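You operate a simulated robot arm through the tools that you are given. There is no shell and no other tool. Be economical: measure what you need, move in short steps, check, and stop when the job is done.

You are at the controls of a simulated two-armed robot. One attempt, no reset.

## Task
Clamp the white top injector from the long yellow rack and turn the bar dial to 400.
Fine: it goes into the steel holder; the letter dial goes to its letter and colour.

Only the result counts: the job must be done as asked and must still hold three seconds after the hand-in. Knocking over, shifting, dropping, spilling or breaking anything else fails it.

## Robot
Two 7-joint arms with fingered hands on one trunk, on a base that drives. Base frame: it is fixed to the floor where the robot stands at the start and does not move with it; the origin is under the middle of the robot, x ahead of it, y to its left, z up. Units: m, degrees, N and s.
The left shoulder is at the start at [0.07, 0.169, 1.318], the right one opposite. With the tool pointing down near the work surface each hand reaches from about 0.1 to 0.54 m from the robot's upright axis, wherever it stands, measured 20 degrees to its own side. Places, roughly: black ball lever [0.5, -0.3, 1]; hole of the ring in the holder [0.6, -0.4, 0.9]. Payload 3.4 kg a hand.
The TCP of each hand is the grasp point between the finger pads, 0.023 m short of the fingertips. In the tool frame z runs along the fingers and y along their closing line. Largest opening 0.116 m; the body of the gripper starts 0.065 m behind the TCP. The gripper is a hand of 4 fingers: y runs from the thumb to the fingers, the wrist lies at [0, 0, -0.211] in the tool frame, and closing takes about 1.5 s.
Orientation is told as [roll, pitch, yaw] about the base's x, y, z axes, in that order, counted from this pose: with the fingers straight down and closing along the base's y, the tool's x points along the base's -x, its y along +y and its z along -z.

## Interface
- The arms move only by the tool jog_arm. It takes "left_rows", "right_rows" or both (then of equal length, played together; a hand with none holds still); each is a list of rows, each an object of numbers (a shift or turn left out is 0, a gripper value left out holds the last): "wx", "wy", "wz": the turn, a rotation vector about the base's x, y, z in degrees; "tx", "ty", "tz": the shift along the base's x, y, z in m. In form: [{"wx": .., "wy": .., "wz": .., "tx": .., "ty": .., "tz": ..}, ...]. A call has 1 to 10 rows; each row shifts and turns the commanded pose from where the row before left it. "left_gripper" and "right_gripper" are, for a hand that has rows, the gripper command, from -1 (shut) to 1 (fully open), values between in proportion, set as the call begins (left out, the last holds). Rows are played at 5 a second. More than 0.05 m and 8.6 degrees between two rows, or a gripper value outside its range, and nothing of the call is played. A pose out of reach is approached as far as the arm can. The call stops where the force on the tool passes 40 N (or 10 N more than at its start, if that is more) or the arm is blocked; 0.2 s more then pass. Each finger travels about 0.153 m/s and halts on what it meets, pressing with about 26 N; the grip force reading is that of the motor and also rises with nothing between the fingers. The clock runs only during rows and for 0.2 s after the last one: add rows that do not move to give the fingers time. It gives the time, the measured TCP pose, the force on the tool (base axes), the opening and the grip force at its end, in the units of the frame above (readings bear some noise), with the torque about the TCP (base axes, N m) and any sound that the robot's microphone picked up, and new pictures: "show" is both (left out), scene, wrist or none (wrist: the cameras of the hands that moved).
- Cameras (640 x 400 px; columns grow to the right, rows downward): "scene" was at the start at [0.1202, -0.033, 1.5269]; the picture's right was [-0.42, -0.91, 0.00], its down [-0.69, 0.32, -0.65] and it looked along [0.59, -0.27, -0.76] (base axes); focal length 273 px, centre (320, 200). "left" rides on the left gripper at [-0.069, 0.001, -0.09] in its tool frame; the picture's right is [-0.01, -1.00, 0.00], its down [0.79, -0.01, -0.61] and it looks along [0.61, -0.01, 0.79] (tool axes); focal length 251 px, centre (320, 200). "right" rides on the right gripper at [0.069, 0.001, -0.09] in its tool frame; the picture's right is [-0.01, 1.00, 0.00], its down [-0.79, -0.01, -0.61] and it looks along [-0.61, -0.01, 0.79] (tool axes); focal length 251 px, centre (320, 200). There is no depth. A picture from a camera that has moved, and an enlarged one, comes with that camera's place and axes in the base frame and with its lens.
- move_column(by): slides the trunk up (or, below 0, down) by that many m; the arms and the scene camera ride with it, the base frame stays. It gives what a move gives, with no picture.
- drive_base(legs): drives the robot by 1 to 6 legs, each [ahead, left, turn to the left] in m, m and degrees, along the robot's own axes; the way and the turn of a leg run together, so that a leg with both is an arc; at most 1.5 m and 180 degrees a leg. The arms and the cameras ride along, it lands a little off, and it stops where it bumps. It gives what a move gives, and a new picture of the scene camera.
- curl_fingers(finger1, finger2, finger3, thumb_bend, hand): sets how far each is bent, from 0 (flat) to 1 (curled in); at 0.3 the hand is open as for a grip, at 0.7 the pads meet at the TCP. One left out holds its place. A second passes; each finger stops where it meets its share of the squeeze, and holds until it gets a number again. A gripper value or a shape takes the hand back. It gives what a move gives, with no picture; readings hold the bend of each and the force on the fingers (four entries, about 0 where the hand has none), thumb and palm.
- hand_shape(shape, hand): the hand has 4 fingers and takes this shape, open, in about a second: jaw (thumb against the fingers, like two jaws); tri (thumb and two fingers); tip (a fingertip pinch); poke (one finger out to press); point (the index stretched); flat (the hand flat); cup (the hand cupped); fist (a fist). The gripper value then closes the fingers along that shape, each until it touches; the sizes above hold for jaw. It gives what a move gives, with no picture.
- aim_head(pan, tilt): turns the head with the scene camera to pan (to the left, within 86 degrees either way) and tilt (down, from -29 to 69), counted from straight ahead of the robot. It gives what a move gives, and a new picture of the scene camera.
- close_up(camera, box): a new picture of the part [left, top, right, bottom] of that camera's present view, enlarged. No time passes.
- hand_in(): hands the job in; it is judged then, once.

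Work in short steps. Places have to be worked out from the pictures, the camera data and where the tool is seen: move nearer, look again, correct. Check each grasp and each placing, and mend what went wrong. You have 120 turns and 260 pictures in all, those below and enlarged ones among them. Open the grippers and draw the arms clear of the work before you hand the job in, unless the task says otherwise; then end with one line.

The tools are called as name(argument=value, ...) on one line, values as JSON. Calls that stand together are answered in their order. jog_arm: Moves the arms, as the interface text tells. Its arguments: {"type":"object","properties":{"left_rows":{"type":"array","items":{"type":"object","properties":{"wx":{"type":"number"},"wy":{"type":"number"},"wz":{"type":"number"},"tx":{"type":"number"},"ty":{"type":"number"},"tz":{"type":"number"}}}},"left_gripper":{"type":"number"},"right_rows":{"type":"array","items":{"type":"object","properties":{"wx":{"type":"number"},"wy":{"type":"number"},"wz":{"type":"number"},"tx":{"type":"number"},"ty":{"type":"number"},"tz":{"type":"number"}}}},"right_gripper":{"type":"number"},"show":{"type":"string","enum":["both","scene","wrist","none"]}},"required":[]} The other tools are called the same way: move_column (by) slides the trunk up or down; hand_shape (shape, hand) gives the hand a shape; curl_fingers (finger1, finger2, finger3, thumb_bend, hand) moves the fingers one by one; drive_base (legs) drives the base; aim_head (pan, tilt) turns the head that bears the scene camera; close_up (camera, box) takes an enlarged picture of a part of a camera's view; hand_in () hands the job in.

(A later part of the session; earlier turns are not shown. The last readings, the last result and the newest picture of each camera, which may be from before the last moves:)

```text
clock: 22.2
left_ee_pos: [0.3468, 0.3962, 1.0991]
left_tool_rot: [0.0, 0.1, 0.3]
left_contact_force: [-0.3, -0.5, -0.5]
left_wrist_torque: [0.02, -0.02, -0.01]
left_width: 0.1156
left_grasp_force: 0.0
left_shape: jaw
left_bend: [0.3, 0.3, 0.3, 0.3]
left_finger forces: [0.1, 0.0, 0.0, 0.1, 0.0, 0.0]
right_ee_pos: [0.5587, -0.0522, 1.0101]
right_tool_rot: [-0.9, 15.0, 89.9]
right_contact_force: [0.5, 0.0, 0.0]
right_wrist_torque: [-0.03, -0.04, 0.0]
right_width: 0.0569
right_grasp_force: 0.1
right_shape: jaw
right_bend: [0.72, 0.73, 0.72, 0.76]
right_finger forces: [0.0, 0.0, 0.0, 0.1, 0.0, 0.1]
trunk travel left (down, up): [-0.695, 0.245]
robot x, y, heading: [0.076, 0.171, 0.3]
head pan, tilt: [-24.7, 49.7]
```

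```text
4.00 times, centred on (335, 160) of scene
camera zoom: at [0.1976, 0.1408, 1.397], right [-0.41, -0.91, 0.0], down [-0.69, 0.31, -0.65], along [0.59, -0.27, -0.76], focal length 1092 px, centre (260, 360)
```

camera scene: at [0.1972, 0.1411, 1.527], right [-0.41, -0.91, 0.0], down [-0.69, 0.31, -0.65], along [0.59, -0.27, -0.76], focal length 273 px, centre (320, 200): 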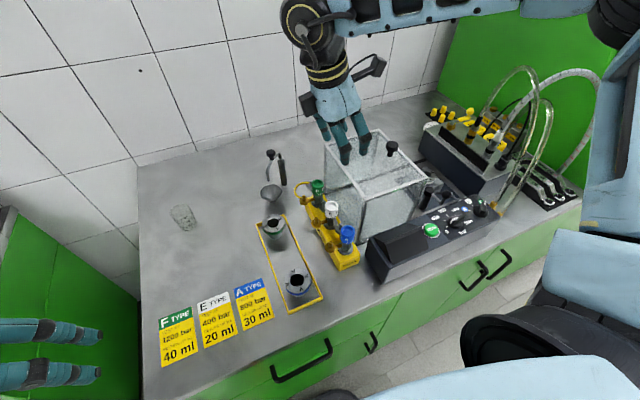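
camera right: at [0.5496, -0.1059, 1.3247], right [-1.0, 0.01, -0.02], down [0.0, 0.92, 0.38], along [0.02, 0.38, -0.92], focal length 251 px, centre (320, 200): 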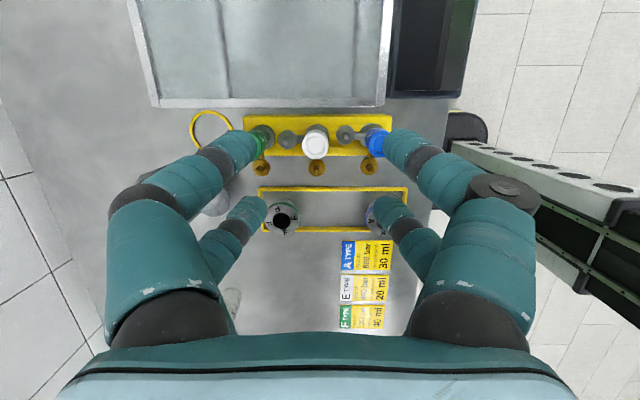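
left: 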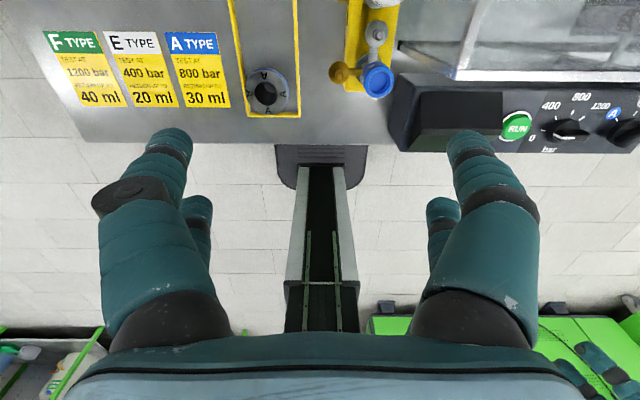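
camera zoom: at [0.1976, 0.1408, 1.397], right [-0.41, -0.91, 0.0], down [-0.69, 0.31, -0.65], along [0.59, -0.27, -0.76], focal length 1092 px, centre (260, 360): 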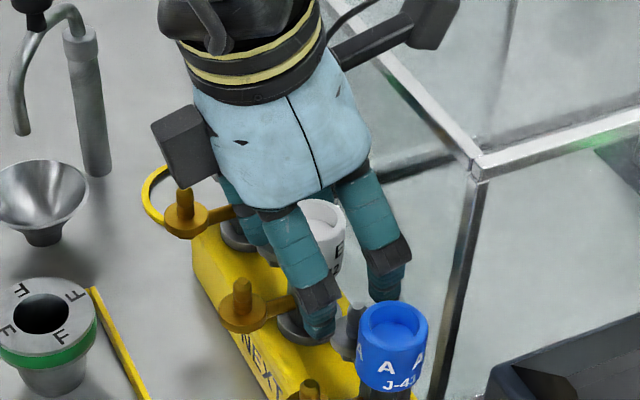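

Fingers straddle the head evenly. I nudge +3 mm in y and close.

jog_arm(right_rows=[{"ty": 0.003}, {}], show="none")

jog_arm(right_rows=[{}, {}, {}, {}, {}, {}, {}], right_gripper=-1, show="wrist")

close_up(camera="scene", box=[280, 110, 390, 210])

```text
clock: 22.8
left_ee_pos: [0.3477, 0.3961, 1.0982]
left_tool_rot: [0.0, 0.1, 0.3]
left_contact_force: [-0.4, 0.1, -0.3]
left_wrist_torque: [0.0, 0.04, -0.01]
left_width: 0.116
left_grasp_force: 0.1
left_shape: jaw
left_bend: [0.3, 0.3, 0.3, 0.3]
left_finger forces: [0.1, 0.0, 0.0, 0.1, 0.0, 0.1]
right_ee_pos: [0.559, -0.0502, 1.0095]
right_tool_rot: [-0.9, 15.0, 90.0]
right_contact_force: [-0.3, -0.8, 0.4]
right_wrist_torque: [-0.01, -0.02, 0.02]
right_width: 0.057
right_grasp_force: 0.1
right_shape: jaw
right_bend: [0.72, 0.73, 0.72, 0.76]
right_finger forces: [0.1, 0.0, 0.1, 0.1, 0.0, 0.0]
trunk travel left (down, up): [-0.695, 0.245]
robot x, y, heading: [0.0773, 0.1708, 0.4]
head pan, tilt: [-24.7, 49.7]
```

```text
clock: 24.4
left_ee_pos: [0.3479, 0.395, 1.0988]
left_tool_rot: [0.0, 0.1, 0.4]
left_contact_force: [0.4, -0.3, -0.8]
left_wrist_torque: [0.0, 0.0, 0.04]
left_width: 0.1158
left_grasp_force: 0.0
left_shape: jaw
left_bend: [0.3, 0.3, 0.3, 0.3]
left_finger forces: [0.0, 0.1, 0.0, 0.1, 0.0, 0.0]
right_ee_pos: [0.5583, -0.0495, 1.0082]
right_tool_rot: [-0.9, 15.0, 90.0]
right_contact_force: [-0.5, 0.0, -3.5]
right_wrist_torque: [-0.01, 0.04, -0.02]
right_width: 0.0038
right_grasp_force: 25.3
right_shape: jaw
right_bend: [0.72, 0.72, 0.72, 0.74]
right_finger forces: [32.5, 24.8, 25.0, 0.0, 21.5, 0.0]
trunk travel left (down, up): [-0.695, 0.245]
robot x, y, heading: [0.0774, 0.1718, 0.2]
head pan, tilt: [-24.7, 49.7]
camera right: at [0.558, -0.0907, 1.1128], right [-1.0, 0.01, -0.02], down [0.0, 0.92, 0.38], along [0.02, 0.38, -0.92], focal length 251 px, centre (320, 200)
```

right: 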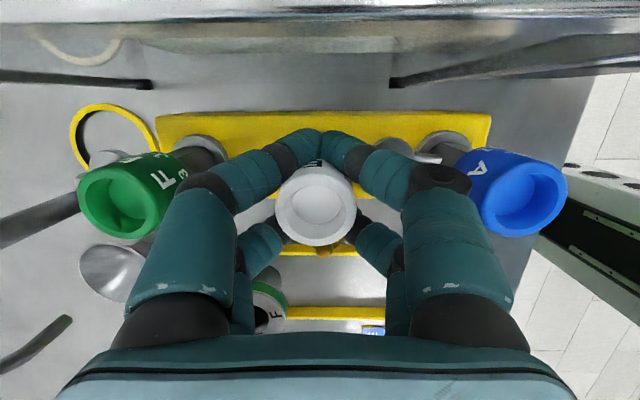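

```text
4.00 times, centred on (335, 160) of scene
camera zoom: at [0.1984, 0.1405, 1.3969], right [-0.41, -0.91, 0.0], down [-0.69, 0.31, -0.65], along [0.59, -0.27, -0.76], focal length 1092 px, centre (260, 360)
```

zoom: 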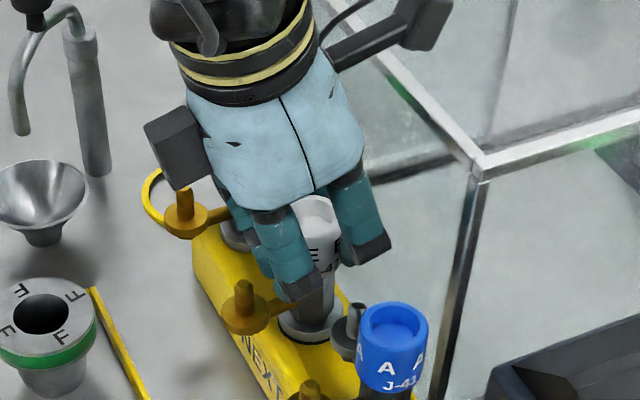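

The fingers closed around the head/neck (finger forces 25–32 N). I lift 2 cm and check it follows upright.

jog_arm(right_rows=[{"tz": 0.007}, {"tz": 0.007}, {"tz": 0.007}, {}], show="wrist")

close_up(camera="scene", box=[280, 110, 390, 210])

```text
clock: 25.4
left_ee_pos: [0.3476, 0.3947, 1.0991]
left_tool_rot: [0.0, 0.2, 0.2]
left_contact_force: [0.4, -0.1, -0.8]
left_wrist_torque: [-0.03, -0.05, 0.02]
left_width: 0.1159
left_grasp_force: 0.0
left_shape: jaw
left_bend: [0.3, 0.3, 0.3, 0.3]
left_finger forces: [0.1, 0.0, 0.1, 0.1, 0.0, 0.1]
right_ee_pos: [0.5587, -0.0498, 1.0303]
right_tool_rot: [-0.7, 15.0, 90.0]
right_contact_force: [0.2, -0.1, -3.6]
right_wrist_torque: [0.02, -0.01, 0.03]
right_width: 0.0034
right_grasp_force: 25.2
right_shape: jaw
right_bend: [0.72, 0.72, 0.72, 0.74]
right_finger forces: [32.8, 24.9, 25.1, 0.0, 21.7, 0.0]
trunk travel left (down, up): [-0.695, 0.245]
robot x, y, heading: [0.0745, 0.1736, 0.3]
head pan, tilt: [-24.7, 49.7]
camera right: at [0.5578, -0.0905, 1.134], right [-1.0, 0.01, -0.01], down [0.0, 0.92, 0.38], along [0.02, 0.38, -0.92], focal length 251 px, centre (320, 200)
```

right: 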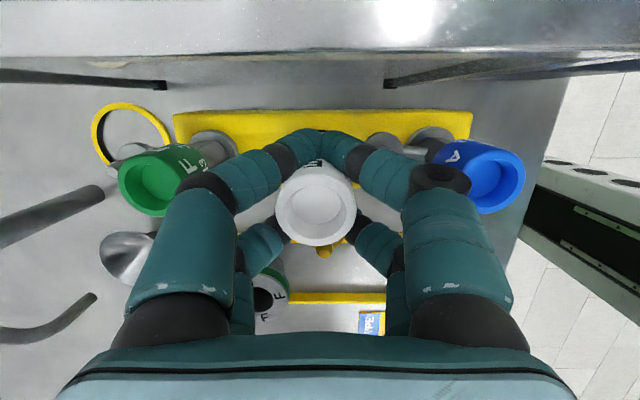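

```text
4.00 times, centred on (335, 160) of scene
camera zoom: at [0.1985, 0.1405, 1.3969], right [-0.41, -0.91, 0.0], down [-0.69, 0.31, -0.65], along [0.59, -0.27, -0.76], focal length 1092 px, centre (260, 360)
```

zoom: 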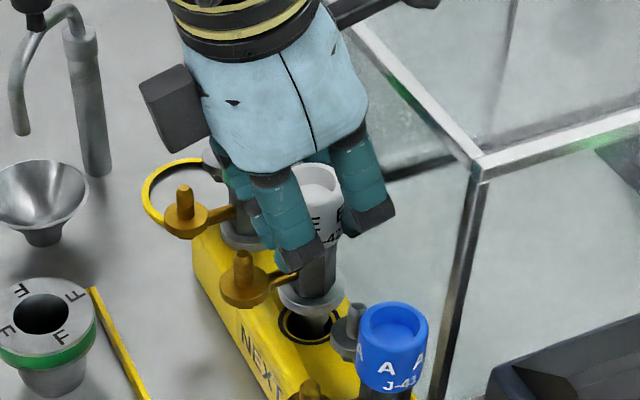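

Firmly held, flange clear of the rack hole. I raise with the arm, then the trunk.

jog_arm(right_rows=[{"tz": 0.02}, {"tz": 0.02}, {"tz": 0.02}, {"tz": 0.02}, {"tz": 0.02}, {}], show="scene")

move_column(by=0.13)

close_up(camera="scene", box=[260, 60, 420, 240])

```text
clock: 26.8
left_ee_pos: [0.3487, 0.3958, 1.0996]
left_tool_rot: [0.0, 0.1, 0.3]
left_contact_force: [-0.5, -0.2, 0.4]
left_wrist_torque: [0.01, -0.03, -0.03]
left_width: 0.1157
left_grasp_force: 0.1
left_shape: jaw
left_bend: [0.3, 0.3, 0.3, 0.3]
left_finger forces: [0.0, 0.0, 0.0, 0.0, 0.1, 0.0]
right_ee_pos: [0.5601, -0.0473, 1.1305]
right_tool_rot: [-0.7, 14.9, 90.0]
right_contact_force: [0.5, 0.3, -2.9]
right_wrist_torque: [-0.01, 0.0, -0.02]
right_width: 0.0033
right_grasp_force: 26.5
right_shape: jaw
right_bend: [0.72, 0.72, 0.72, 0.74]
right_finger forces: [34.2, 25.0, 25.8, 0.0, 0.8, 0.0]
trunk travel left (down, up): [-0.695, 0.245]
robot x, y, heading: [0.0762, 0.1733, -0.0]
head pan, tilt: [-24.7, 49.7]
camera scene: at [0.1986, 0.1404, 1.3968], right [-0.41, -0.91, 0.0], down [-0.69, 0.31, -0.65], along [0.59, -0.27, -0.76], focal length 273 px, centre (320, 200)
```

scene: 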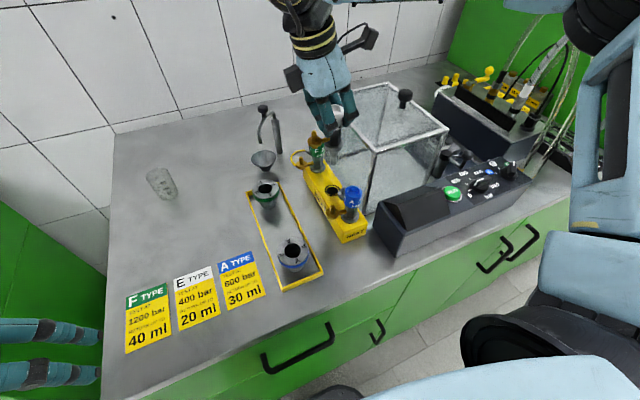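

```text
clock: 28.4
left_ee_pos: [0.3485, 0.3947, 1.2289]
left_tool_rot: [0.0, 0.1, 0.3]
left_contact_force: [0.0, 0.4, 0.1]
left_wrist_torque: [-0.02, 0.04, 0.03]
left_width: 0.1158
left_grasp_force: 0.1
left_shape: jaw
left_bend: [0.3, 0.3, 0.3, 0.3]
left_finger forces: [0.0, 0.0, 0.1, 0.1, 0.0, 0.0]
right_ee_pos: [0.56, -0.049, 1.2602]
right_tool_rot: [-0.8, 15.0, 90.0]
right_contact_force: [-0.1, -0.3, -2.9]
right_wrist_torque: [0.02, 0.06, -0.01]
right_width: 0.0033
right_grasp_force: 26.0
right_shape: jaw
right_bend: [0.72, 0.72, 0.72, 0.74]
right_finger forces: [34.2, 25.1, 25.9, 0.0, 0.9, 0.0]
trunk travel left (down, up): [-0.825, 0.115]
robot x, y, heading: [0.0761, 0.1764, 0.8]
head pan, tilt: [-24.7, 49.7]
```

```text
2.22 times, centred on (340, 150) of scene
camera zoom: at [0.1986, 0.1405, 1.5268], right [-0.41, -0.91, 0.0], down [-0.69, 0.31, -0.65], along [0.59, -0.27, -0.76], focal length 607 px, centre (276, 311)
```

zoom: 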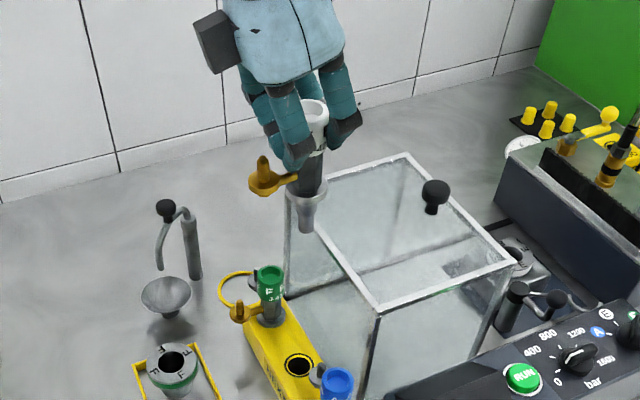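

Held well. Reach to the holder from the front is marginal, so I'll turn the robot side-on (right shoulder to the bench). First back away from the bench with the injector high.

drive_base(legs=[[-0.25, 0, 0]])

```text
clock: 30.2
left_ee_pos: [0.1008, 0.3943, 1.2281]
left_tool_rot: [0.1, 0.2, 0.5]
left_contact_force: [-0.2, -0.7, 0.6]
left_wrist_torque: [-0.02, 0.01, -0.03]
left_width: 0.1158
left_grasp_force: 0.1
left_shape: jaw
left_bend: [0.3, 0.3, 0.3, 0.3]
left_finger forces: [0.0, 0.1, 0.0, 0.0, 0.0, 0.0]
right_ee_pos: [0.3144, -0.0485, 1.2591]
right_tool_rot: [-0.6, 15.1, 90.2]
right_contact_force: [-0.4, -0.8, -3.4]
right_wrist_torque: [0.0, 0.04, 0.01]
right_width: 0.0035
right_grasp_force: 25.7
right_shape: jaw
right_bend: [0.72, 0.72, 0.72, 0.74]
right_finger forces: [34.2, 25.0, 26.1, 0.0, 0.8, 0.0]
trunk travel left (down, up): [-0.825, 0.115]
robot x, y, heading: [-0.1724, 0.171, 0.7]
head pan, tilt: [-24.7, 49.7]
camera scene: at [-0.0477, 0.139, 1.5266], right [-0.41, -0.91, 0.0], down [-0.7, 0.31, -0.65], along [0.59, -0.27, -0.76], focal length 273 px, centre (320, 200)
```

scene: 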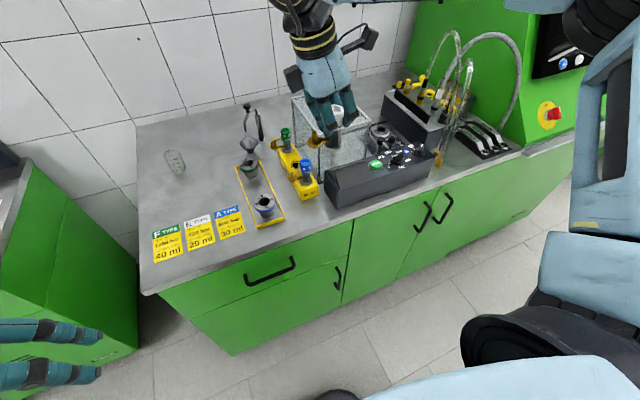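

There's a cabinet on the far left, so I first drive right 0.45 m (clear of the bench), then turn left 90°.

drive_base(legs=[[0, -0.45, 0], [-0.05, 0, 0], [0, 0, 45], [0, 0, 45]])

```text
clock: 37.5
left_ee_pos: [-0.4422, -0.0121, 1.2296]
left_tool_rot: [0.0, 0.0, 91.1]
left_contact_force: [0.7, -0.9, -0.5]
left_wrist_torque: [0.01, -0.01, -0.01]
left_width: 0.1159
left_grasp_force: 0.0
left_shape: jaw
left_bend: [0.3, 0.3, 0.3, 0.3]
left_finger forces: [0.0, 0.0, 0.0, 0.0, 0.0, 0.0]
right_ee_pos: [-0.001, 0.2069, 1.2594]
right_tool_rot: [-0.8, 14.9, -179.2]
right_contact_force: [-0.2, -0.2, -2.7]
right_wrist_torque: [0.0, -0.02, 0.03]
right_width: 0.0032
right_grasp_force: 26.1
right_shape: jaw
right_bend: [0.72, 0.72, 0.72, 0.74]
right_finger forces: [34.2, 23.1, 26.8, 0.1, 1.1, 0.0]
trunk travel left (down, up): [-0.825, 0.115]
robot x, y, heading: [-0.221, -0.2778, 91.2]
head pan, tilt: [-24.7, 49.7]
camera scene: at [-0.1862, -0.1568, 1.5268], right [0.92, -0.4, 0.0], down [-0.31, -0.7, -0.65], along [0.26, 0.59, -0.76], focal length 273 px, centre (320, 200)
```

scene: 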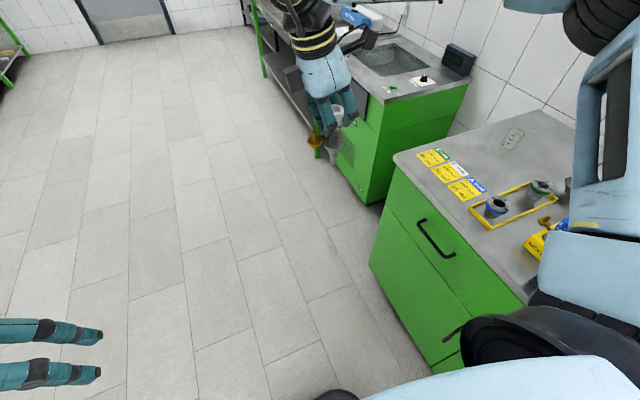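

Now I swing the hand to the robot's right side while keeping the injector upright, turning yaw back by 90° so the brass port faces +y again.

jog_arm(right_rows=[{"tx": 0.015, "ty": -0.028, "wz": -8.5}, {"tx": 0.015, "ty": -0.028, "wz": -8.5}, {"tx": 0.015, "ty": -0.028, "wz": -8.5}, {"tx": 0.015, "ty": -0.028, "wz": -8.5}, {"tx": 0.015, "ty": -0.028, "wz": -8.5}, {"tx": 0.015, "ty": -0.028, "wz": -8.5}, {"tx": 0.015, "ty": -0.028, "wz": -8.5}, {"tx": 0.015, "ty": -0.028, "wz": -8.5}, {"tx": 0.015, "ty": -0.028, "wz": -8.5}, {"tx": 0.015, "ty": -0.028, "wz": -8.5}])

aim_head(pan=-80, tilt=40)

```text
clock: 39.8
left_ee_pos: [-0.4431, -0.0123, 1.2298]
left_tool_rot: [0.0, 0.0, 91.2]
left_contact_force: [0.1, -0.2, 1.5]
left_wrist_torque: [0.02, -0.04, 0.02]
left_width: 0.1161
left_grasp_force: 0.0
left_shape: jaw
left_bend: [0.3, 0.3, 0.3, 0.3]
left_finger forces: [0.0, 0.0, 0.0, 0.0, 0.0, 0.0]
right_ee_pos: [0.1482, -0.0749, 1.2599]
right_tool_rot: [-0.7, 14.9, 95.7]
right_contact_force: [0.1, -0.2, -3.1]
right_wrist_torque: [0.03, 0.0, -0.01]
right_width: 0.0026
right_grasp_force: 25.5
right_shape: jaw
right_bend: [0.72, 0.72, 0.72, 0.74]
right_finger forces: [36.3, 22.5, 28.4, 0.0, 1.3, 0.1]
trunk travel left (down, up): [-0.825, 0.115]
robot x, y, heading: [-0.2145, -0.2781, 91.2]
head pan, tilt: [-24.7, 49.7]
camera scene: at [-0.1865, -0.1598, 1.5271], right [0.92, -0.4, 0.0], down [-0.31, -0.7, -0.65], along [0.26, 0.59, -0.76], focal length 273 px, centre (320, 200)
camera right: at [0.1514, -0.1167, 1.3628], right [-1.0, -0.09, -0.01], down [-0.09, 0.92, 0.38], along [-0.02, 0.38, -0.92], focal length 251 px, centre (320, 200)
```

scene: 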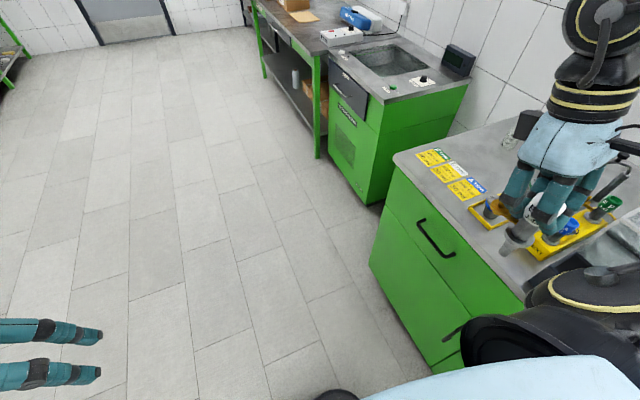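
right: 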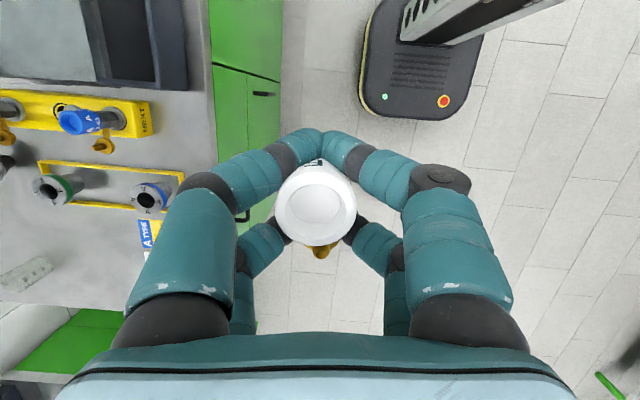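

```text
clock: 41.0
left_ee_pos: [-0.4418, -0.0118, 1.2283]
left_tool_rot: [0.0, 0.1, 91.1]
left_contact_force: [-0.2, -0.5, 0.3]
left_wrist_torque: [0.04, -0.04, 0.03]
left_width: 0.1158
left_grasp_force: 0.1
left_shape: jaw
left_bend: [0.3, 0.3, 0.3, 0.3]
left_finger forces: [0.1, 0.1, 0.0, 0.1, 0.0, 0.1]
right_ee_pos: [0.1478, -0.0717, 1.2589]
right_tool_rot: [-0.8, 15.0, 95.8]
right_contact_force: [0.4, 0.5, -2.5]
right_wrist_torque: [-0.02, 0.01, -0.01]
right_width: 0.003
right_grasp_force: 26.0
right_shape: jaw
right_bend: [0.72, 0.72, 0.72, 0.74]
right_finger forces: [36.3, 22.6, 28.4, 0.1, 1.3, 0.0]
trunk travel left (down, up): [-0.825, 0.115]
robot x, y, heading: [-0.2199, -0.277, 91.1]
head pan, tilt: [-80.0, 40.0]
camera scene: at [-0.134, -0.2121, 1.5406], right [0.19, -0.98, 0.0], down [-0.63, -0.12, -0.77], along [0.75, 0.15, -0.64], focal length 273 px, centre (320, 200)
```

scene: 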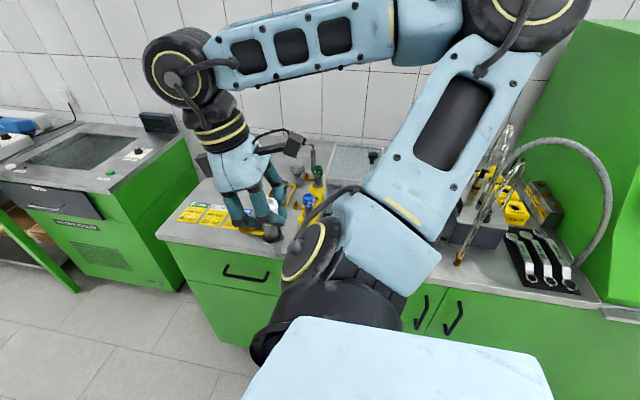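

Now drive sideways toward the bench and back a little (−y); the hand ends in front of the hood at safe height.

drive_base(legs=[[-0.14, 0, -1.1], [0, -0.28, 0]])

```text
clock: 43.9
left_ee_pos: [-0.1574, -0.1447, 1.2292]
left_tool_rot: [-0.1, 0.1, 90.1]
left_contact_force: [0.2, 0.4, -0.4]
left_wrist_torque: [0.0, 0.0, 0.0]
left_width: 0.116
left_grasp_force: 0.1
left_shape: jaw
left_bend: [0.3, 0.3, 0.3, 0.3]
left_finger forces: [0.0, 0.0, 0.0, 0.0, 0.0, 0.0]
right_ee_pos: [0.4325, -0.218, 1.2599]
right_tool_rot: [-0.9, 15.1, 94.7]
right_contact_force: [-0.4, -0.3, -2.6]
right_wrist_torque: [-0.02, 0.04, 0.03]
right_width: 0.0028
right_grasp_force: 26.2
right_shape: jaw
right_bend: [0.72, 0.72, 0.72, 0.74]
right_finger forces: [36.5, 22.6, 28.4, 0.1, 1.3, 0.0]
trunk travel left (down, up): [-0.825, 0.115]
robot x, y, heading: [0.0695, -0.415, 90.3]
head pan, tilt: [-80.0, 40.0]
camera scene: at [0.147, -0.351, 1.5408], right [0.18, -0.98, 0.0], down [-0.63, -0.11, -0.77], along [0.76, 0.13, -0.64], focal length 273 px, centre (320, 200)
```

scene: 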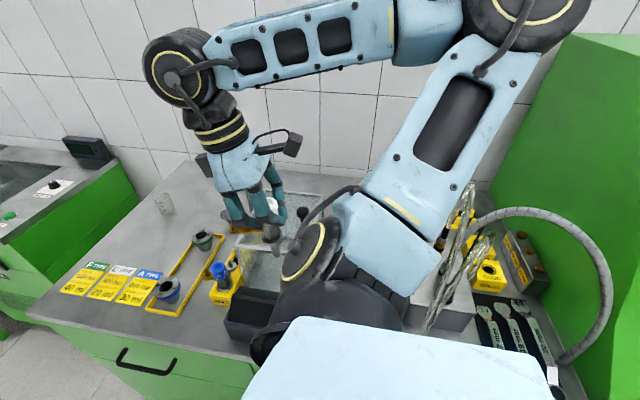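

Robot is at x≈0.07. I move the hand first along −y then +x to above the holder (~0.606,-0.39), staying high.

jog_arm(right_rows=[{"ty": -0.034, "wz": -0.9}, {"ty": -0.034, "wz": -0.9}, {"ty": -0.034, "wz": -0.9}, {"ty": -0.034, "wz": -1}, {"ty": -0.036, "wz": -1}, {"tx": 0.035}, {"tx": 0.035}, {"tx": 0.035}, {"tx": 0.035}, {"tx": 0.035}])

close_up(camera="right", box=[160, 60, 480, 260])

```text
clock: 46.1
left_ee_pos: [-0.1531, -0.1439, 1.2289]
left_tool_rot: [0.1, 0.1, 90.1]
left_contact_force: [0.0, -0.1, -0.5]
left_wrist_torque: [-0.02, 0.03, 0.02]
left_width: 0.116
left_grasp_force: 0.2
left_shape: jaw
left_bend: [0.3, 0.3, 0.3, 0.3]
left_finger forces: [0.0, 0.0, 0.0, 0.0, 0.0, 0.0]
right_ee_pos: [0.6314, -0.3066, 1.2698]
right_tool_rot: [-0.7, 15.0, 90.0]
right_contact_force: [0.5, -1.2, -2.2]
right_wrist_torque: [0.06, 0.03, -0.03]
right_width: 0.0025
right_grasp_force: 26.3
right_shape: jaw
right_bend: [0.72, 0.72, 0.72, 0.74]
right_finger forces: [38.8, 26.9, 29.5, 0.1, 1.5, 0.0]
right hand out of reach, approached as far as the arm can: row 2, 3, 4, 5
trunk travel left (down, up): [-0.825, 0.115]
robot x, y, heading: [0.0655, -0.4144, 90.2]
head pan, tilt: [-80.0, 40.0]
camera scene: at [0.1516, -0.3503, 1.5405], right [0.18, -0.98, 0.0], down [-0.63, -0.11, -0.77], along [0.75, 0.13, -0.64], focal length 273 px, centre (320, 200)
camera right: at [0.6304, -0.3471, 1.3741], right [-1.0, 0.0, -0.01], down [0.0, 0.92, 0.38], along [0.01, 0.38, -0.92], focal length 251 px, centre (320, 200)
```

scene: 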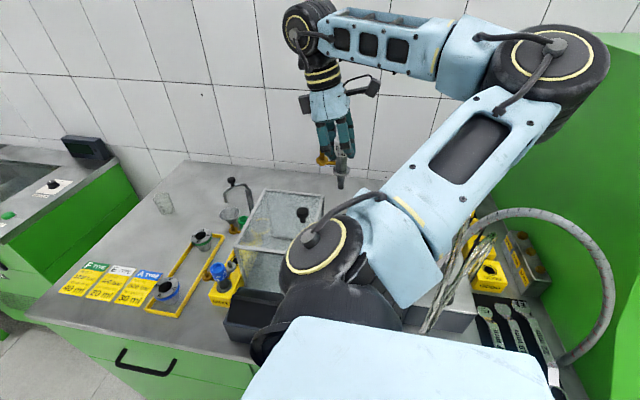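
right: 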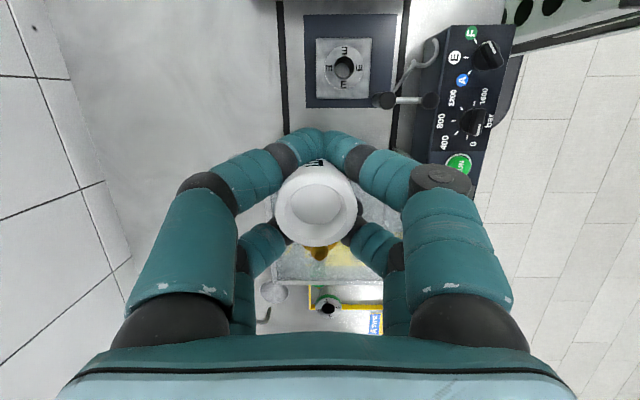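

```text
2.00 times, centred on (320, 160) of right
camera zoom: at [0.6304, -0.3471, 1.3741], right [-1.0, 0.0, -0.01], down [0.0, 0.92, 0.38], along [0.01, 0.38, -0.92], focal length 503 px, centre (320, 280)
```

zoom: 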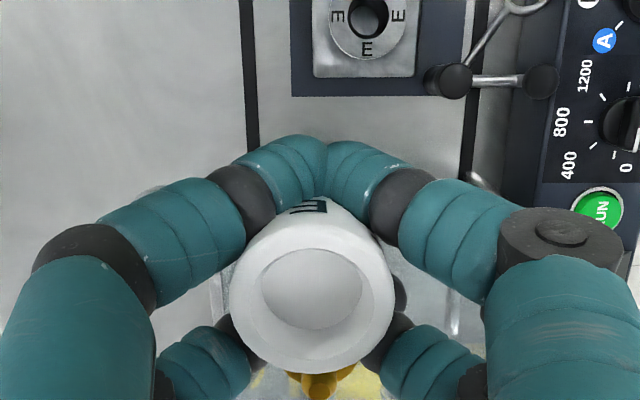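

The hand is over the hood at (0.631,-0.307). Holder hole now appears near (0.60,-0.388). I move there at height.

jog_arm(right_rows=[{"ty": -0.027, "tx": -0.01}, {"ty": -0.027, "tx": -0.01}, {"ty": -0.027, "tx": -0.009}, {}])

close_up(camera="right", box=[200, 80, 440, 240])

```text
clock: 47.1
left_ee_pos: [-0.156, -0.1449, 1.2293]
left_tool_rot: [0.0, 0.0, 90.2]
left_contact_force: [0.1, 0.4, 0.1]
left_wrist_torque: [0.02, 0.01, -0.03]
left_width: 0.1158
left_grasp_force: 0.1
left_shape: jaw
left_bend: [0.3, 0.3, 0.3, 0.3]
left_finger forces: [0.1, 0.0, 0.0, 0.0, 0.0, 0.1]
right_ee_pos: [0.6264, -0.3468, 1.2615]
right_tool_rot: [-0.7, 14.9, 90.0]
right_contact_force: [-0.8, -0.9, -3.1]
right_wrist_torque: [0.01, 0.0, -0.01]
right_width: 0.0023
right_grasp_force: 25.4
right_shape: jaw
right_bend: [0.72, 0.72, 0.72, 0.74]
right_finger forces: [39.1, 28.2, 30.0, 0.1, 1.3, 0.1]
right hand out of reach, approached as far as the arm can: row 2, 3
trunk travel left (down, up): [-0.825, 0.115]
robot x, y, heading: [0.0617, -0.414, 90.0]
head pan, tilt: [-80.0, 40.0]
camera scene: at [0.1495, -0.3519, 1.5407], right [0.18, -0.98, 0.0], down [-0.63, -0.11, -0.77], along [0.75, 0.13, -0.64], focal length 273 px, centre (320, 200)
camera right: at [0.6249, -0.3888, 1.3649], right [-1.0, 0.01, -0.01], down [0.0, 0.92, 0.38], along [0.02, 0.38, -0.92], focal length 251 px, centre (320, 200)
```

scene: 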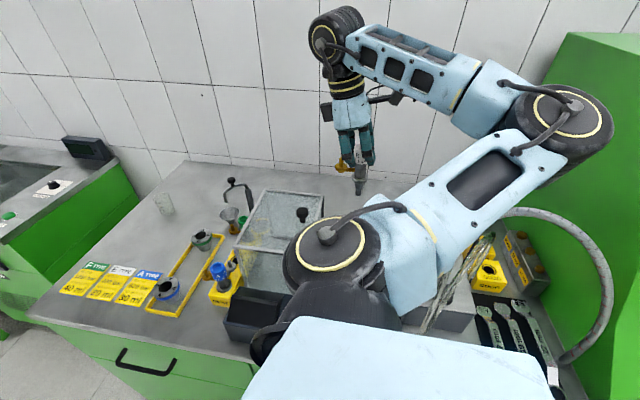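
right: 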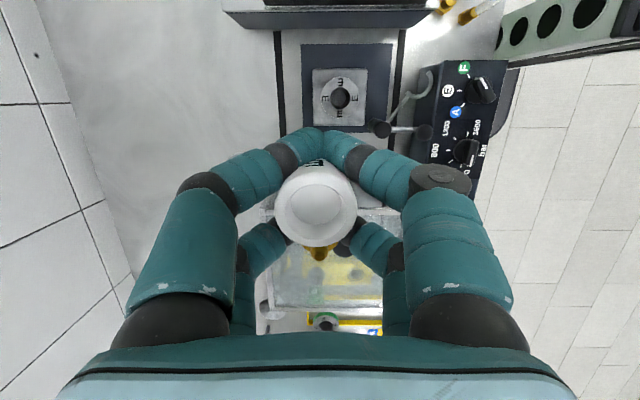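

```text
2.50 times, centred on (320, 160) of right
camera zoom: at [0.6249, -0.3888, 1.3649], right [-1.0, 0.01, -0.01], down [0.0, 0.92, 0.38], along [0.02, 0.38, -0.92], focal length 629 px, centre (320, 300)
```

zoom: 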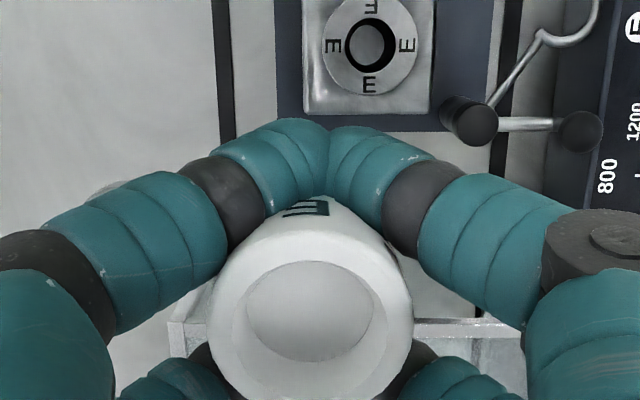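

The side-on pose limits rearward motion. I'll use a heading near 60° instead: first raise the trunk, bring the hand forward (+y), then reposition and turn right 30°.

move_column(by=0.07)

jog_arm(right_rows=[{"tx": -0.012, "ty": 0.04}, {"tx": -0.012, "ty": 0.04}, {"tx": -0.012, "ty": 0.04}, {"tx": -0.012, "ty": 0.04}, {"tx": -0.012, "ty": 0.03}], show="none")

drive_base(legs=[[0, 0.04, 0], [0.12, 0, 0], [0, 0, -30]])

```text
clock: 48.1
left_ee_pos: [-0.1543, -0.1455, 1.2988]
left_tool_rot: [0.0, 0.1, 90.1]
left_contact_force: [0.1, -0.1, 0.4]
left_wrist_torque: [0.01, 0.03, 0.0]
left_width: 0.1159
left_grasp_force: 0.0
left_shape: jaw
left_bend: [0.3, 0.3, 0.3, 0.3]
left_finger forces: [0.0, 0.0, 0.1, 0.0, 0.0, 0.0]
right_ee_pos: [0.6255, -0.3467, 1.3304]
right_tool_rot: [-0.8, 14.9, 90.0]
right_contact_force: [0.0, 0.1, -2.0]
right_wrist_torque: [0.02, 0.01, 0.03]
right_width: 0.0026
right_grasp_force: 26.3
right_shape: jaw
right_bend: [0.72, 0.72, 0.72, 0.74]
right_finger forces: [39.1, 28.3, 30.2, 0.1, 1.4, 0.0]
trunk travel left (down, up): [-0.895, 0.045]
robot x, y, heading: [0.0657, -0.4162, 89.9]
head pan, tilt: [-80.0, 40.0]
```

```text
clock: 49.4
left_ee_pos: [-0.1545, -0.1425, 1.2984]
left_tool_rot: [0.0, 0.1, 90.1]
left_contact_force: [0.2, 0.3, 0.2]
left_wrist_torque: [-0.01, 0.01, 0.02]
left_width: 0.1159
left_grasp_force: 0.0
left_shape: jaw
left_bend: [0.3, 0.3, 0.3, 0.3]
left_finger forces: [0.1, 0.1, 0.0, 0.0, 0.0, 0.1]
right_ee_pos: [0.5656, -0.1524, 1.3301]
right_tool_rot: [-0.7, 15.1, 90.0]
right_contact_force: [-0.3, 0.4, -3.0]
right_wrist_torque: [-0.03, 0.07, -0.01]
right_width: 0.0023
right_grasp_force: 26.0
right_shape: jaw
right_bend: [0.72, 0.72, 0.72, 0.74]
right_finger forces: [38.9, 29.6, 31.2, 0.0, 1.4, 0.0]
trunk travel left (down, up): [-0.895, 0.045]
robot x, y, heading: [0.0656, -0.4173, 90.3]
head pan, tilt: [-80.0, 40.0]
```

```text
clock: 52.5
left_ee_pos: [-0.0304, 0.0507, 1.2992]
left_tool_rot: [0.0, 0.1, 60.2]
left_contact_force: [0.0, -0.1, 0.6]
left_wrist_torque: [0.01, 0.01, 0.06]
left_width: 0.1158
left_grasp_force: 0.2
left_shape: jaw
left_bend: [0.3, 0.3, 0.3, 0.3]
left_finger forces: [0.0, 0.0, 0.0, 0.0, 0.1, 0.0]
right_ee_pos: [0.5876, -0.3175, 1.3311]
right_tool_rot: [-0.7, 15.0, 60.1]
right_contact_force: [0.0, -0.1, -2.8]
right_wrist_torque: [-0.01, -0.01, -0.03]
right_width: 0.0025
right_grasp_force: 26.0
right_shape: jaw
right_bend: [0.72, 0.72, 0.72, 0.74]
right_finger forces: [38.7, 29.7, 31.1, 0.0, 1.5, 0.1]
trunk travel left (down, up): [-0.895, 0.045]
robot x, y, heading: [0.029, -0.2935, 60.6]
head pan, tilt: [-80.0, 40.0]
camera scene: at [0.1299, -0.2799, 1.6107], right [-0.34, -0.94, 0.0], down [-0.6, 0.22, -0.77], along [0.72, -0.26, -0.64], focal length 273 px, centre (320, 200)
```

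scene: 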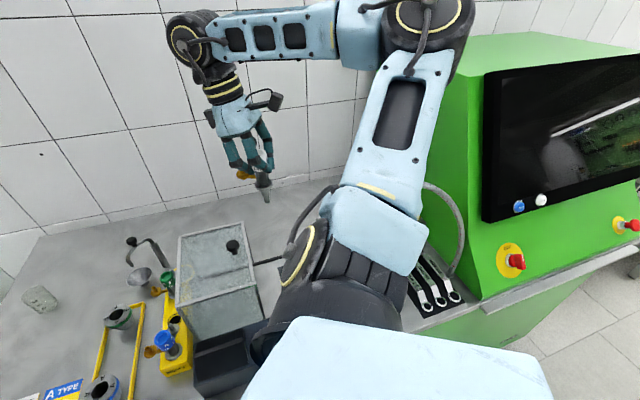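

No bumps. I restore yaw to 90° and move above the holder.

jog_arm(right_rows=[{"wz": 7.5}, {"wz": 7.5}, {"wz": 7.5, "tx": 0.003, "ty": -0.02}, {"wz": 7.4, "tx": 0.004, "ty": -0.02}, {"tx": 0.004, "ty": -0.015}, {"tx": 0.004, "ty": -0.015}, {}])

close_up(camera="right", box=[200, 60, 440, 260])

```text
clock: 54.1
left_ee_pos: [-0.0297, 0.05, 1.3003]
left_tool_rot: [0.2, 0.2, 60.2]
left_contact_force: [-0.2, 0.1, 0.6]
left_wrist_torque: [-0.02, -0.04, -0.04]
left_width: 0.1159
left_grasp_force: 0.1
left_shape: jaw
left_bend: [0.3, 0.3, 0.3, 0.3]
left_finger forces: [0.0, 0.0, 0.0, 0.0, 0.0, 0.0]
right_ee_pos: [0.6049, -0.389, 1.3306]
right_tool_rot: [-0.7, 15.0, 90.2]
right_contact_force: [0.3, -0.6, -2.2]
right_wrist_torque: [0.02, 0.0, 0.04]
right_width: 0.0023
right_grasp_force: 26.5
right_shape: jaw
right_bend: [0.72, 0.72, 0.72, 0.74]
right_finger forces: [38.5, 30.1, 31.4, 0.0, 1.2, 0.2]
trunk travel left (down, up): [-0.895, 0.045]
robot x, y, heading: [0.0263, -0.2923, 60.0]
head pan, tilt: [-80.0, 40.0]
camera scene: at [0.1307, -0.2816, 1.6106], right [-0.34, -0.94, 0.0], down [-0.61, 0.22, -0.77], along [0.72, -0.26, -0.64], focal length 273 px, centre (320, 200)
camera right: at [0.6025, -0.4307, 1.4349], right [-1.0, 0.0, -0.01], down [0.0, 0.92, 0.38], along [0.02, 0.38, -0.92], focal length 251 px, centre (320, 200)
```

scene: 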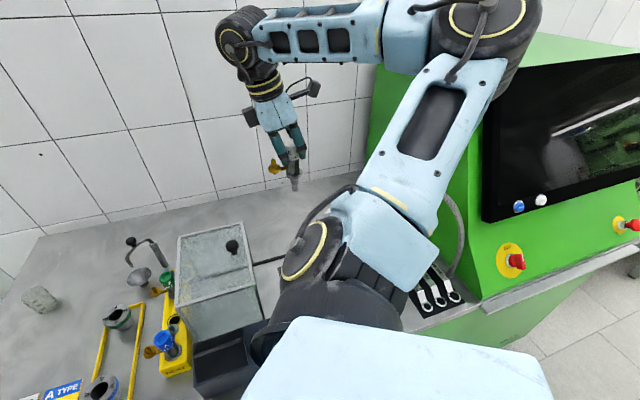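
right: 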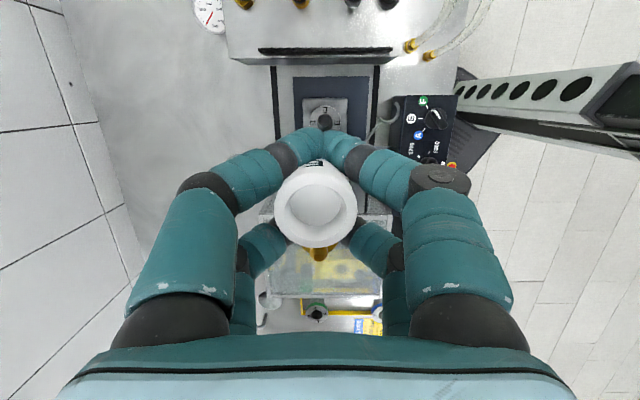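

```text
2.00 times, centred on (320, 160) of right
camera zoom: at [0.6025, -0.4307, 1.4349], right [-1.0, 0.0, -0.01], down [0.0, 0.92, 0.38], along [0.02, 0.38, -0.92], focal length 503 px, centre (320, 280)
```

zoom: 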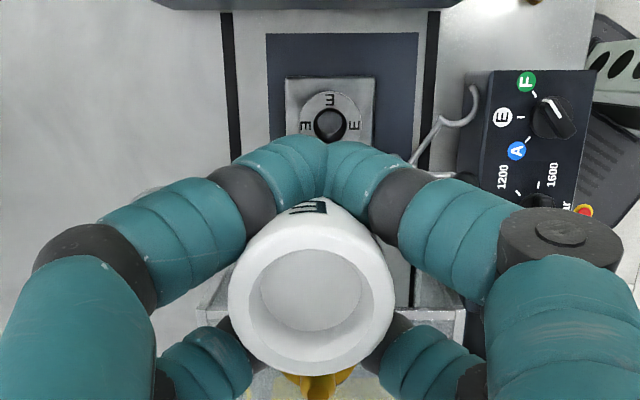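

Position reached. I check the injector's tilt and tip relative to the hand with a zoom.

close_up(camera="scene", box=[240, 100, 340, 200])

close_up(camera="right", box=[280, 90, 360, 150])

```text
4.00 times, centred on (290, 150) of scene
camera zoom: at [0.1307, -0.2816, 1.6106], right [-0.34, -0.94, 0.0], down [-0.61, 0.22, -0.77], along [0.72, -0.26, -0.64], focal length 1092 px, centre (440, 400)
```

zoom: 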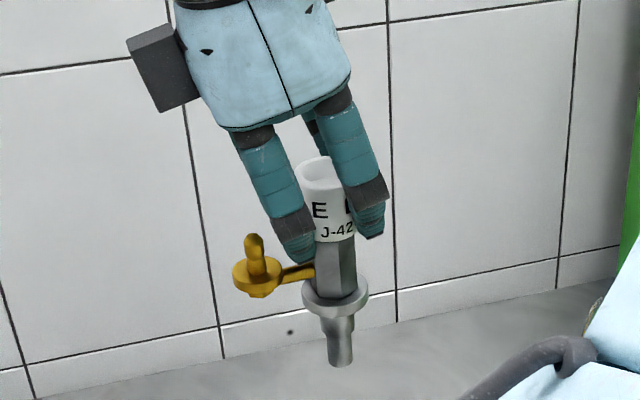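

```text
6.67 times, centred on (320, 120) of right
camera zoom: at [0.6025, -0.4307, 1.4349], right [-1.0, 0.0, -0.01], down [0.0, 0.92, 0.38], along [0.02, 0.38, -0.92], focal length 1676 px, centre (320, 733)
```

zoom: 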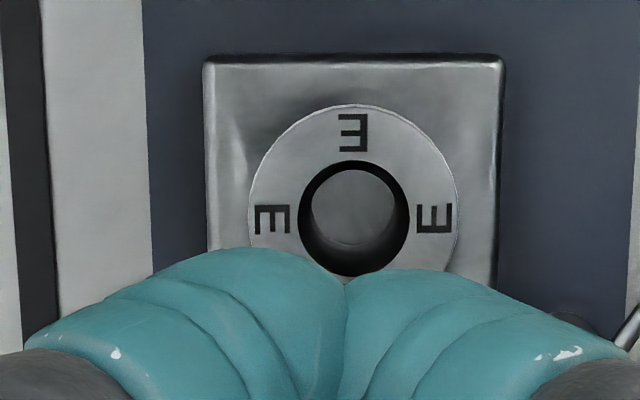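

Injector hangs vertically at about (0.606,-0.392); hole at about (0.6015,-0.384). I correct x −4.5 mm, y +8 mm, and lower the trunk 0.13.

jog_arm(right_rows=[{"tx": -0.0045, "ty": 0.008}, {}], show="none")

move_column(by=-0.13)

aim_head(pan=-70, tilt=45)

close_up(camera="right", box=[240, 80, 400, 220])

```text
clock: 54.7
left_ee_pos: [-0.0307, 0.0496, 1.3001]
left_tool_rot: [0.1, 0.1, 60.2]
left_contact_force: [0.1, 0.2, 0.2]
left_wrist_torque: [-0.01, -0.03, 0.01]
left_width: 0.1157
left_grasp_force: 0.0
left_shape: jaw
left_bend: [0.3, 0.3, 0.3, 0.3]
left_finger forces: [0.0, 0.0, 0.1, 0.0, 0.0, 0.0]
right_ee_pos: [0.5989, -0.3819, 1.3325]
right_tool_rot: [-0.7, 15.0, 90.0]
right_contact_force: [0.0, 0.1, -1.9]
right_wrist_torque: [0.03, 0.01, 0.02]
right_width: 0.0023
right_grasp_force: 25.6
right_shape: jaw
right_bend: [0.72, 0.72, 0.72, 0.74]
right_finger forces: [38.5, 30.1, 31.4, 0.0, 1.3, 0.0]
trunk travel left (down, up): [-0.895, 0.045]
robot x, y, heading: [0.0259, -0.2942, 60.3]
head pan, tilt: [-80.0, 40.0]
```

```text
clock: 56.3
left_ee_pos: [-0.0307, 0.0505, 1.1693]
left_tool_rot: [0.0, 0.0, 60.2]
left_contact_force: [0.0, -0.7, 0.4]
left_wrist_torque: [-0.02, 0.0, -0.02]
left_width: 0.1162
left_grasp_force: 0.1
left_shape: jaw
left_bend: [0.3, 0.3, 0.3, 0.3]
left_finger forces: [0.1, 0.0, 0.0, 0.0, 0.1, 0.1]
right_ee_pos: [0.5978, -0.3814, 1.2014]
right_tool_rot: [-0.7, 15.0, 90.0]
right_contact_force: [-0.2, 0.2, -2.4]
right_wrist_torque: [-0.01, 0.02, -0.01]
right_width: 0.0026
right_grasp_force: 25.8
right_shape: jaw
right_bend: [0.72, 0.72, 0.72, 0.74]
right_finger forces: [38.6, 30.1, 31.5, 0.0, 1.3, 0.0]
trunk travel left (down, up): [-0.765, 0.175]
robot x, y, heading: [0.027, -0.2979, 60.1]
head pan, tilt: [-80.0, 40.0]
```

```text
clock: 57.0
left_ee_pos: [-0.0306, 0.0501, 1.168]
left_tool_rot: [0.0, 0.1, 60.2]
left_contact_force: [-0.7, -0.3, 0.1]
left_wrist_torque: [-0.06, 0.01, -0.01]
left_width: 0.1157
left_grasp_force: 0.1
left_shape: jaw
left_bend: [0.3, 0.3, 0.3, 0.3]
left_finger forces: [0.0, 0.1, 0.0, 0.1, 0.0, 0.0]
right_ee_pos: [0.5988, -0.3813, 1.2016]
right_tool_rot: [-0.7, 15.0, 90.0]
right_contact_force: [-0.2, 0.0, -3.5]
right_wrist_torque: [-0.02, 0.04, 0.02]
right_width: 0.0023
right_grasp_force: 26.2
right_shape: jaw
right_bend: [0.72, 0.72, 0.72, 0.74]
right_finger forces: [38.5, 30.1, 31.5, 0.1, 1.4, 0.0]
trunk travel left (down, up): [-0.765, 0.175]
robot x, y, heading: [0.027, -0.2933, 60.3]
head pan, tilt: [-70.0, 45.0]
camera scene: at [0.1307, -0.2662, 1.4734], right [-0.17, -0.99, 0.0], down [-0.7, 0.12, -0.71], along [0.7, -0.12, -0.71], focal length 273 px, centre (320, 200)
```

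scene: 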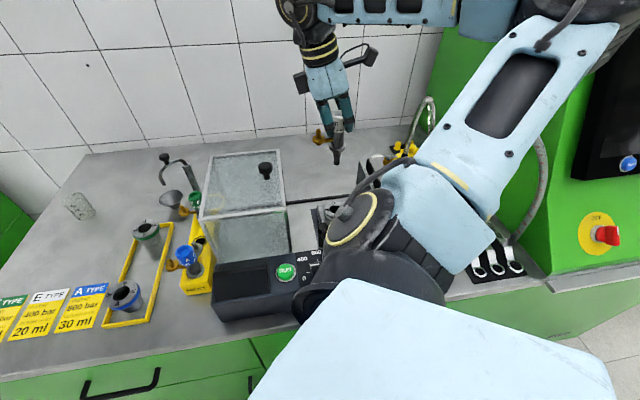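

```text
2.86 times, centred on (320, 150) of right
camera zoom: at [0.5973, -0.4225, 1.3057], right [-1.0, 0.0, -0.01], down [0.0, 0.92, 0.38], along [0.02, 0.38, -0.92], focal length 718 px, centre (320, 343)
```

zoom: 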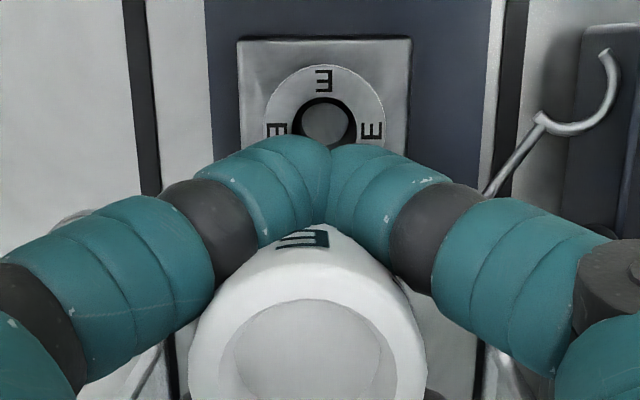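

Alignment now looks within ~1 mm. I lower to just above the ring and look from the scene camera.

jog_arm(right_rows=[{"tz": -0.025}, {"tz": -0.025}, {"tz": -0.025}, {"tz": -0.025}, {"tz": -0.01}, {}], show="wrist")

close_up(camera="scene", box=[290, 130, 390, 230])

```text
clock: 58.4
left_ee_pos: [-0.0307, 0.0491, 1.1696]
left_tool_rot: [0.0, 0.1, 60.2]
left_contact_force: [0.0, -0.4, -1.0]
left_wrist_torque: [0.04, 0.01, -0.02]
left_width: 0.1158
left_grasp_force: 0.0
left_shape: jaw
left_bend: [0.3, 0.3, 0.3, 0.3]
left_finger forces: [0.1, 0.1, 0.0, 0.0, 0.0, 0.0]
right_ee_pos: [0.5988, -0.3825, 1.093]
right_tool_rot: [-0.6, 15.0, 90.0]
right_contact_force: [-0.3, 0.2, -2.3]
right_wrist_torque: [-0.03, 0.02, 0.04]
right_width: 0.0022
right_grasp_force: 26.8
right_shape: jaw
right_bend: [0.72, 0.72, 0.72, 0.74]
right_finger forces: [0.1, 31.0, 32.1, 0.1, 1.2, 0.0]
trunk travel left (down, up): [-0.765, 0.175]
robot x, y, heading: [0.0291, -0.2981, 60.2]
head pan, tilt: [-70.0, 45.0]
camera right: at [0.598, -0.4234, 1.1964], right [-1.0, 0.0, -0.01], down [0.0, 0.92, 0.38], along [0.02, 0.38, -0.92], focal length 251 px, centre (320, 200)
```

right: 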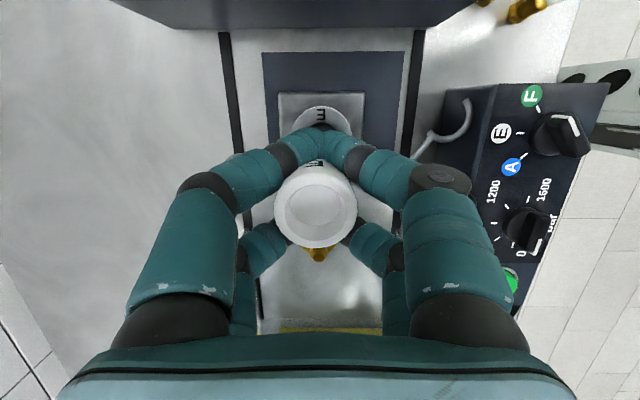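

```text
4.00 times, centred on (340, 180) of scene
camera zoom: at [0.1305, -0.2662, 1.4734], right [-0.17, -0.99, 0.0], down [-0.7, 0.12, -0.71], along [0.7, -0.12, -0.71], focal length 1092 px, centre (240, 280)
```

zoom: 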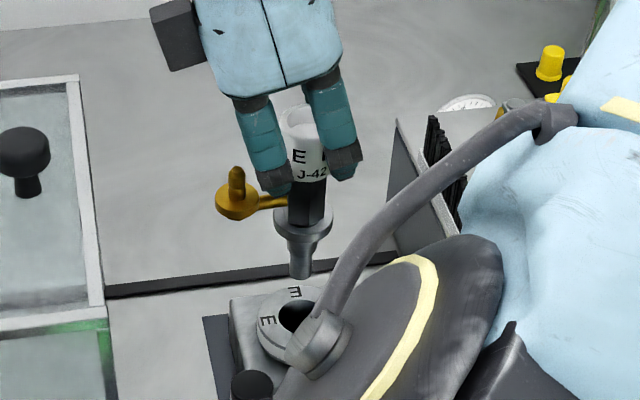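

Tip is directly above the hole. I lower ~3 cm in small steps, watching force.

jog_arm(right_rows=[{"tz": -0.01}, {"tz": -0.01}, {"tz": -0.01}, {"tz": -0.005}, {}], show="none")

close_up(camera="scene", box=[290, 130, 390, 230])

```text
clock: 59.6
left_ee_pos: [-0.0319, 0.0492, 1.1676]
left_tool_rot: [0.0, 0.1, 60.2]
left_contact_force: [-0.6, 0.1, -0.1]
left_wrist_torque: [0.01, 0.01, 0.03]
left_width: 0.1157
left_grasp_force: 0.1
left_shape: jaw
left_bend: [0.3, 0.3, 0.3, 0.3]
left_finger forces: [0.0, 0.1, 0.1, 0.1, 0.1, 0.0]
right_ee_pos: [0.598, -0.3818, 1.0565]
right_tool_rot: [-0.7, 14.9, 90.2]
right_contact_force: [0.8, 0.4, -2.0]
right_wrist_torque: [0.0, 0.01, 0.03]
right_width: 0.0021
right_grasp_force: 25.7
right_shape: jaw
right_bend: [0.72, 0.72, 0.72, 0.74]
right_finger forces: [0.0, 31.1, 32.2, 0.0, 1.2, 0.0]
trunk travel left (down, up): [-0.765, 0.175]
robot x, y, heading: [0.0252, -0.2898, 60.2]
head pan, tilt: [-70.0, 45.0]
```

```text
4.00 times, centred on (340, 180) of scene
camera zoom: at [0.1307, -0.2661, 1.4734], right [-0.17, -0.99, 0.0], down [-0.7, 0.12, -0.71], along [0.7, -0.12, -0.71], focal length 1092 px, centre (240, 280)
```

zoom: 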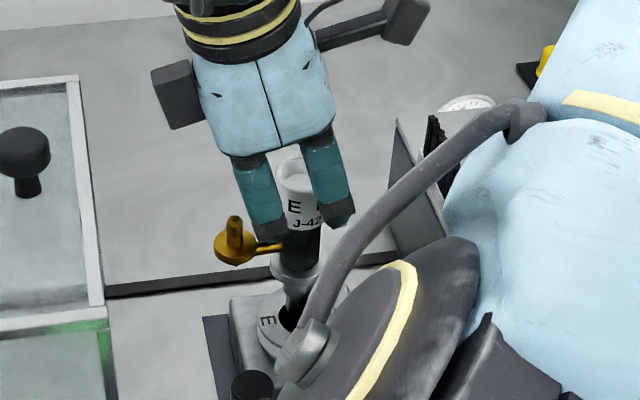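

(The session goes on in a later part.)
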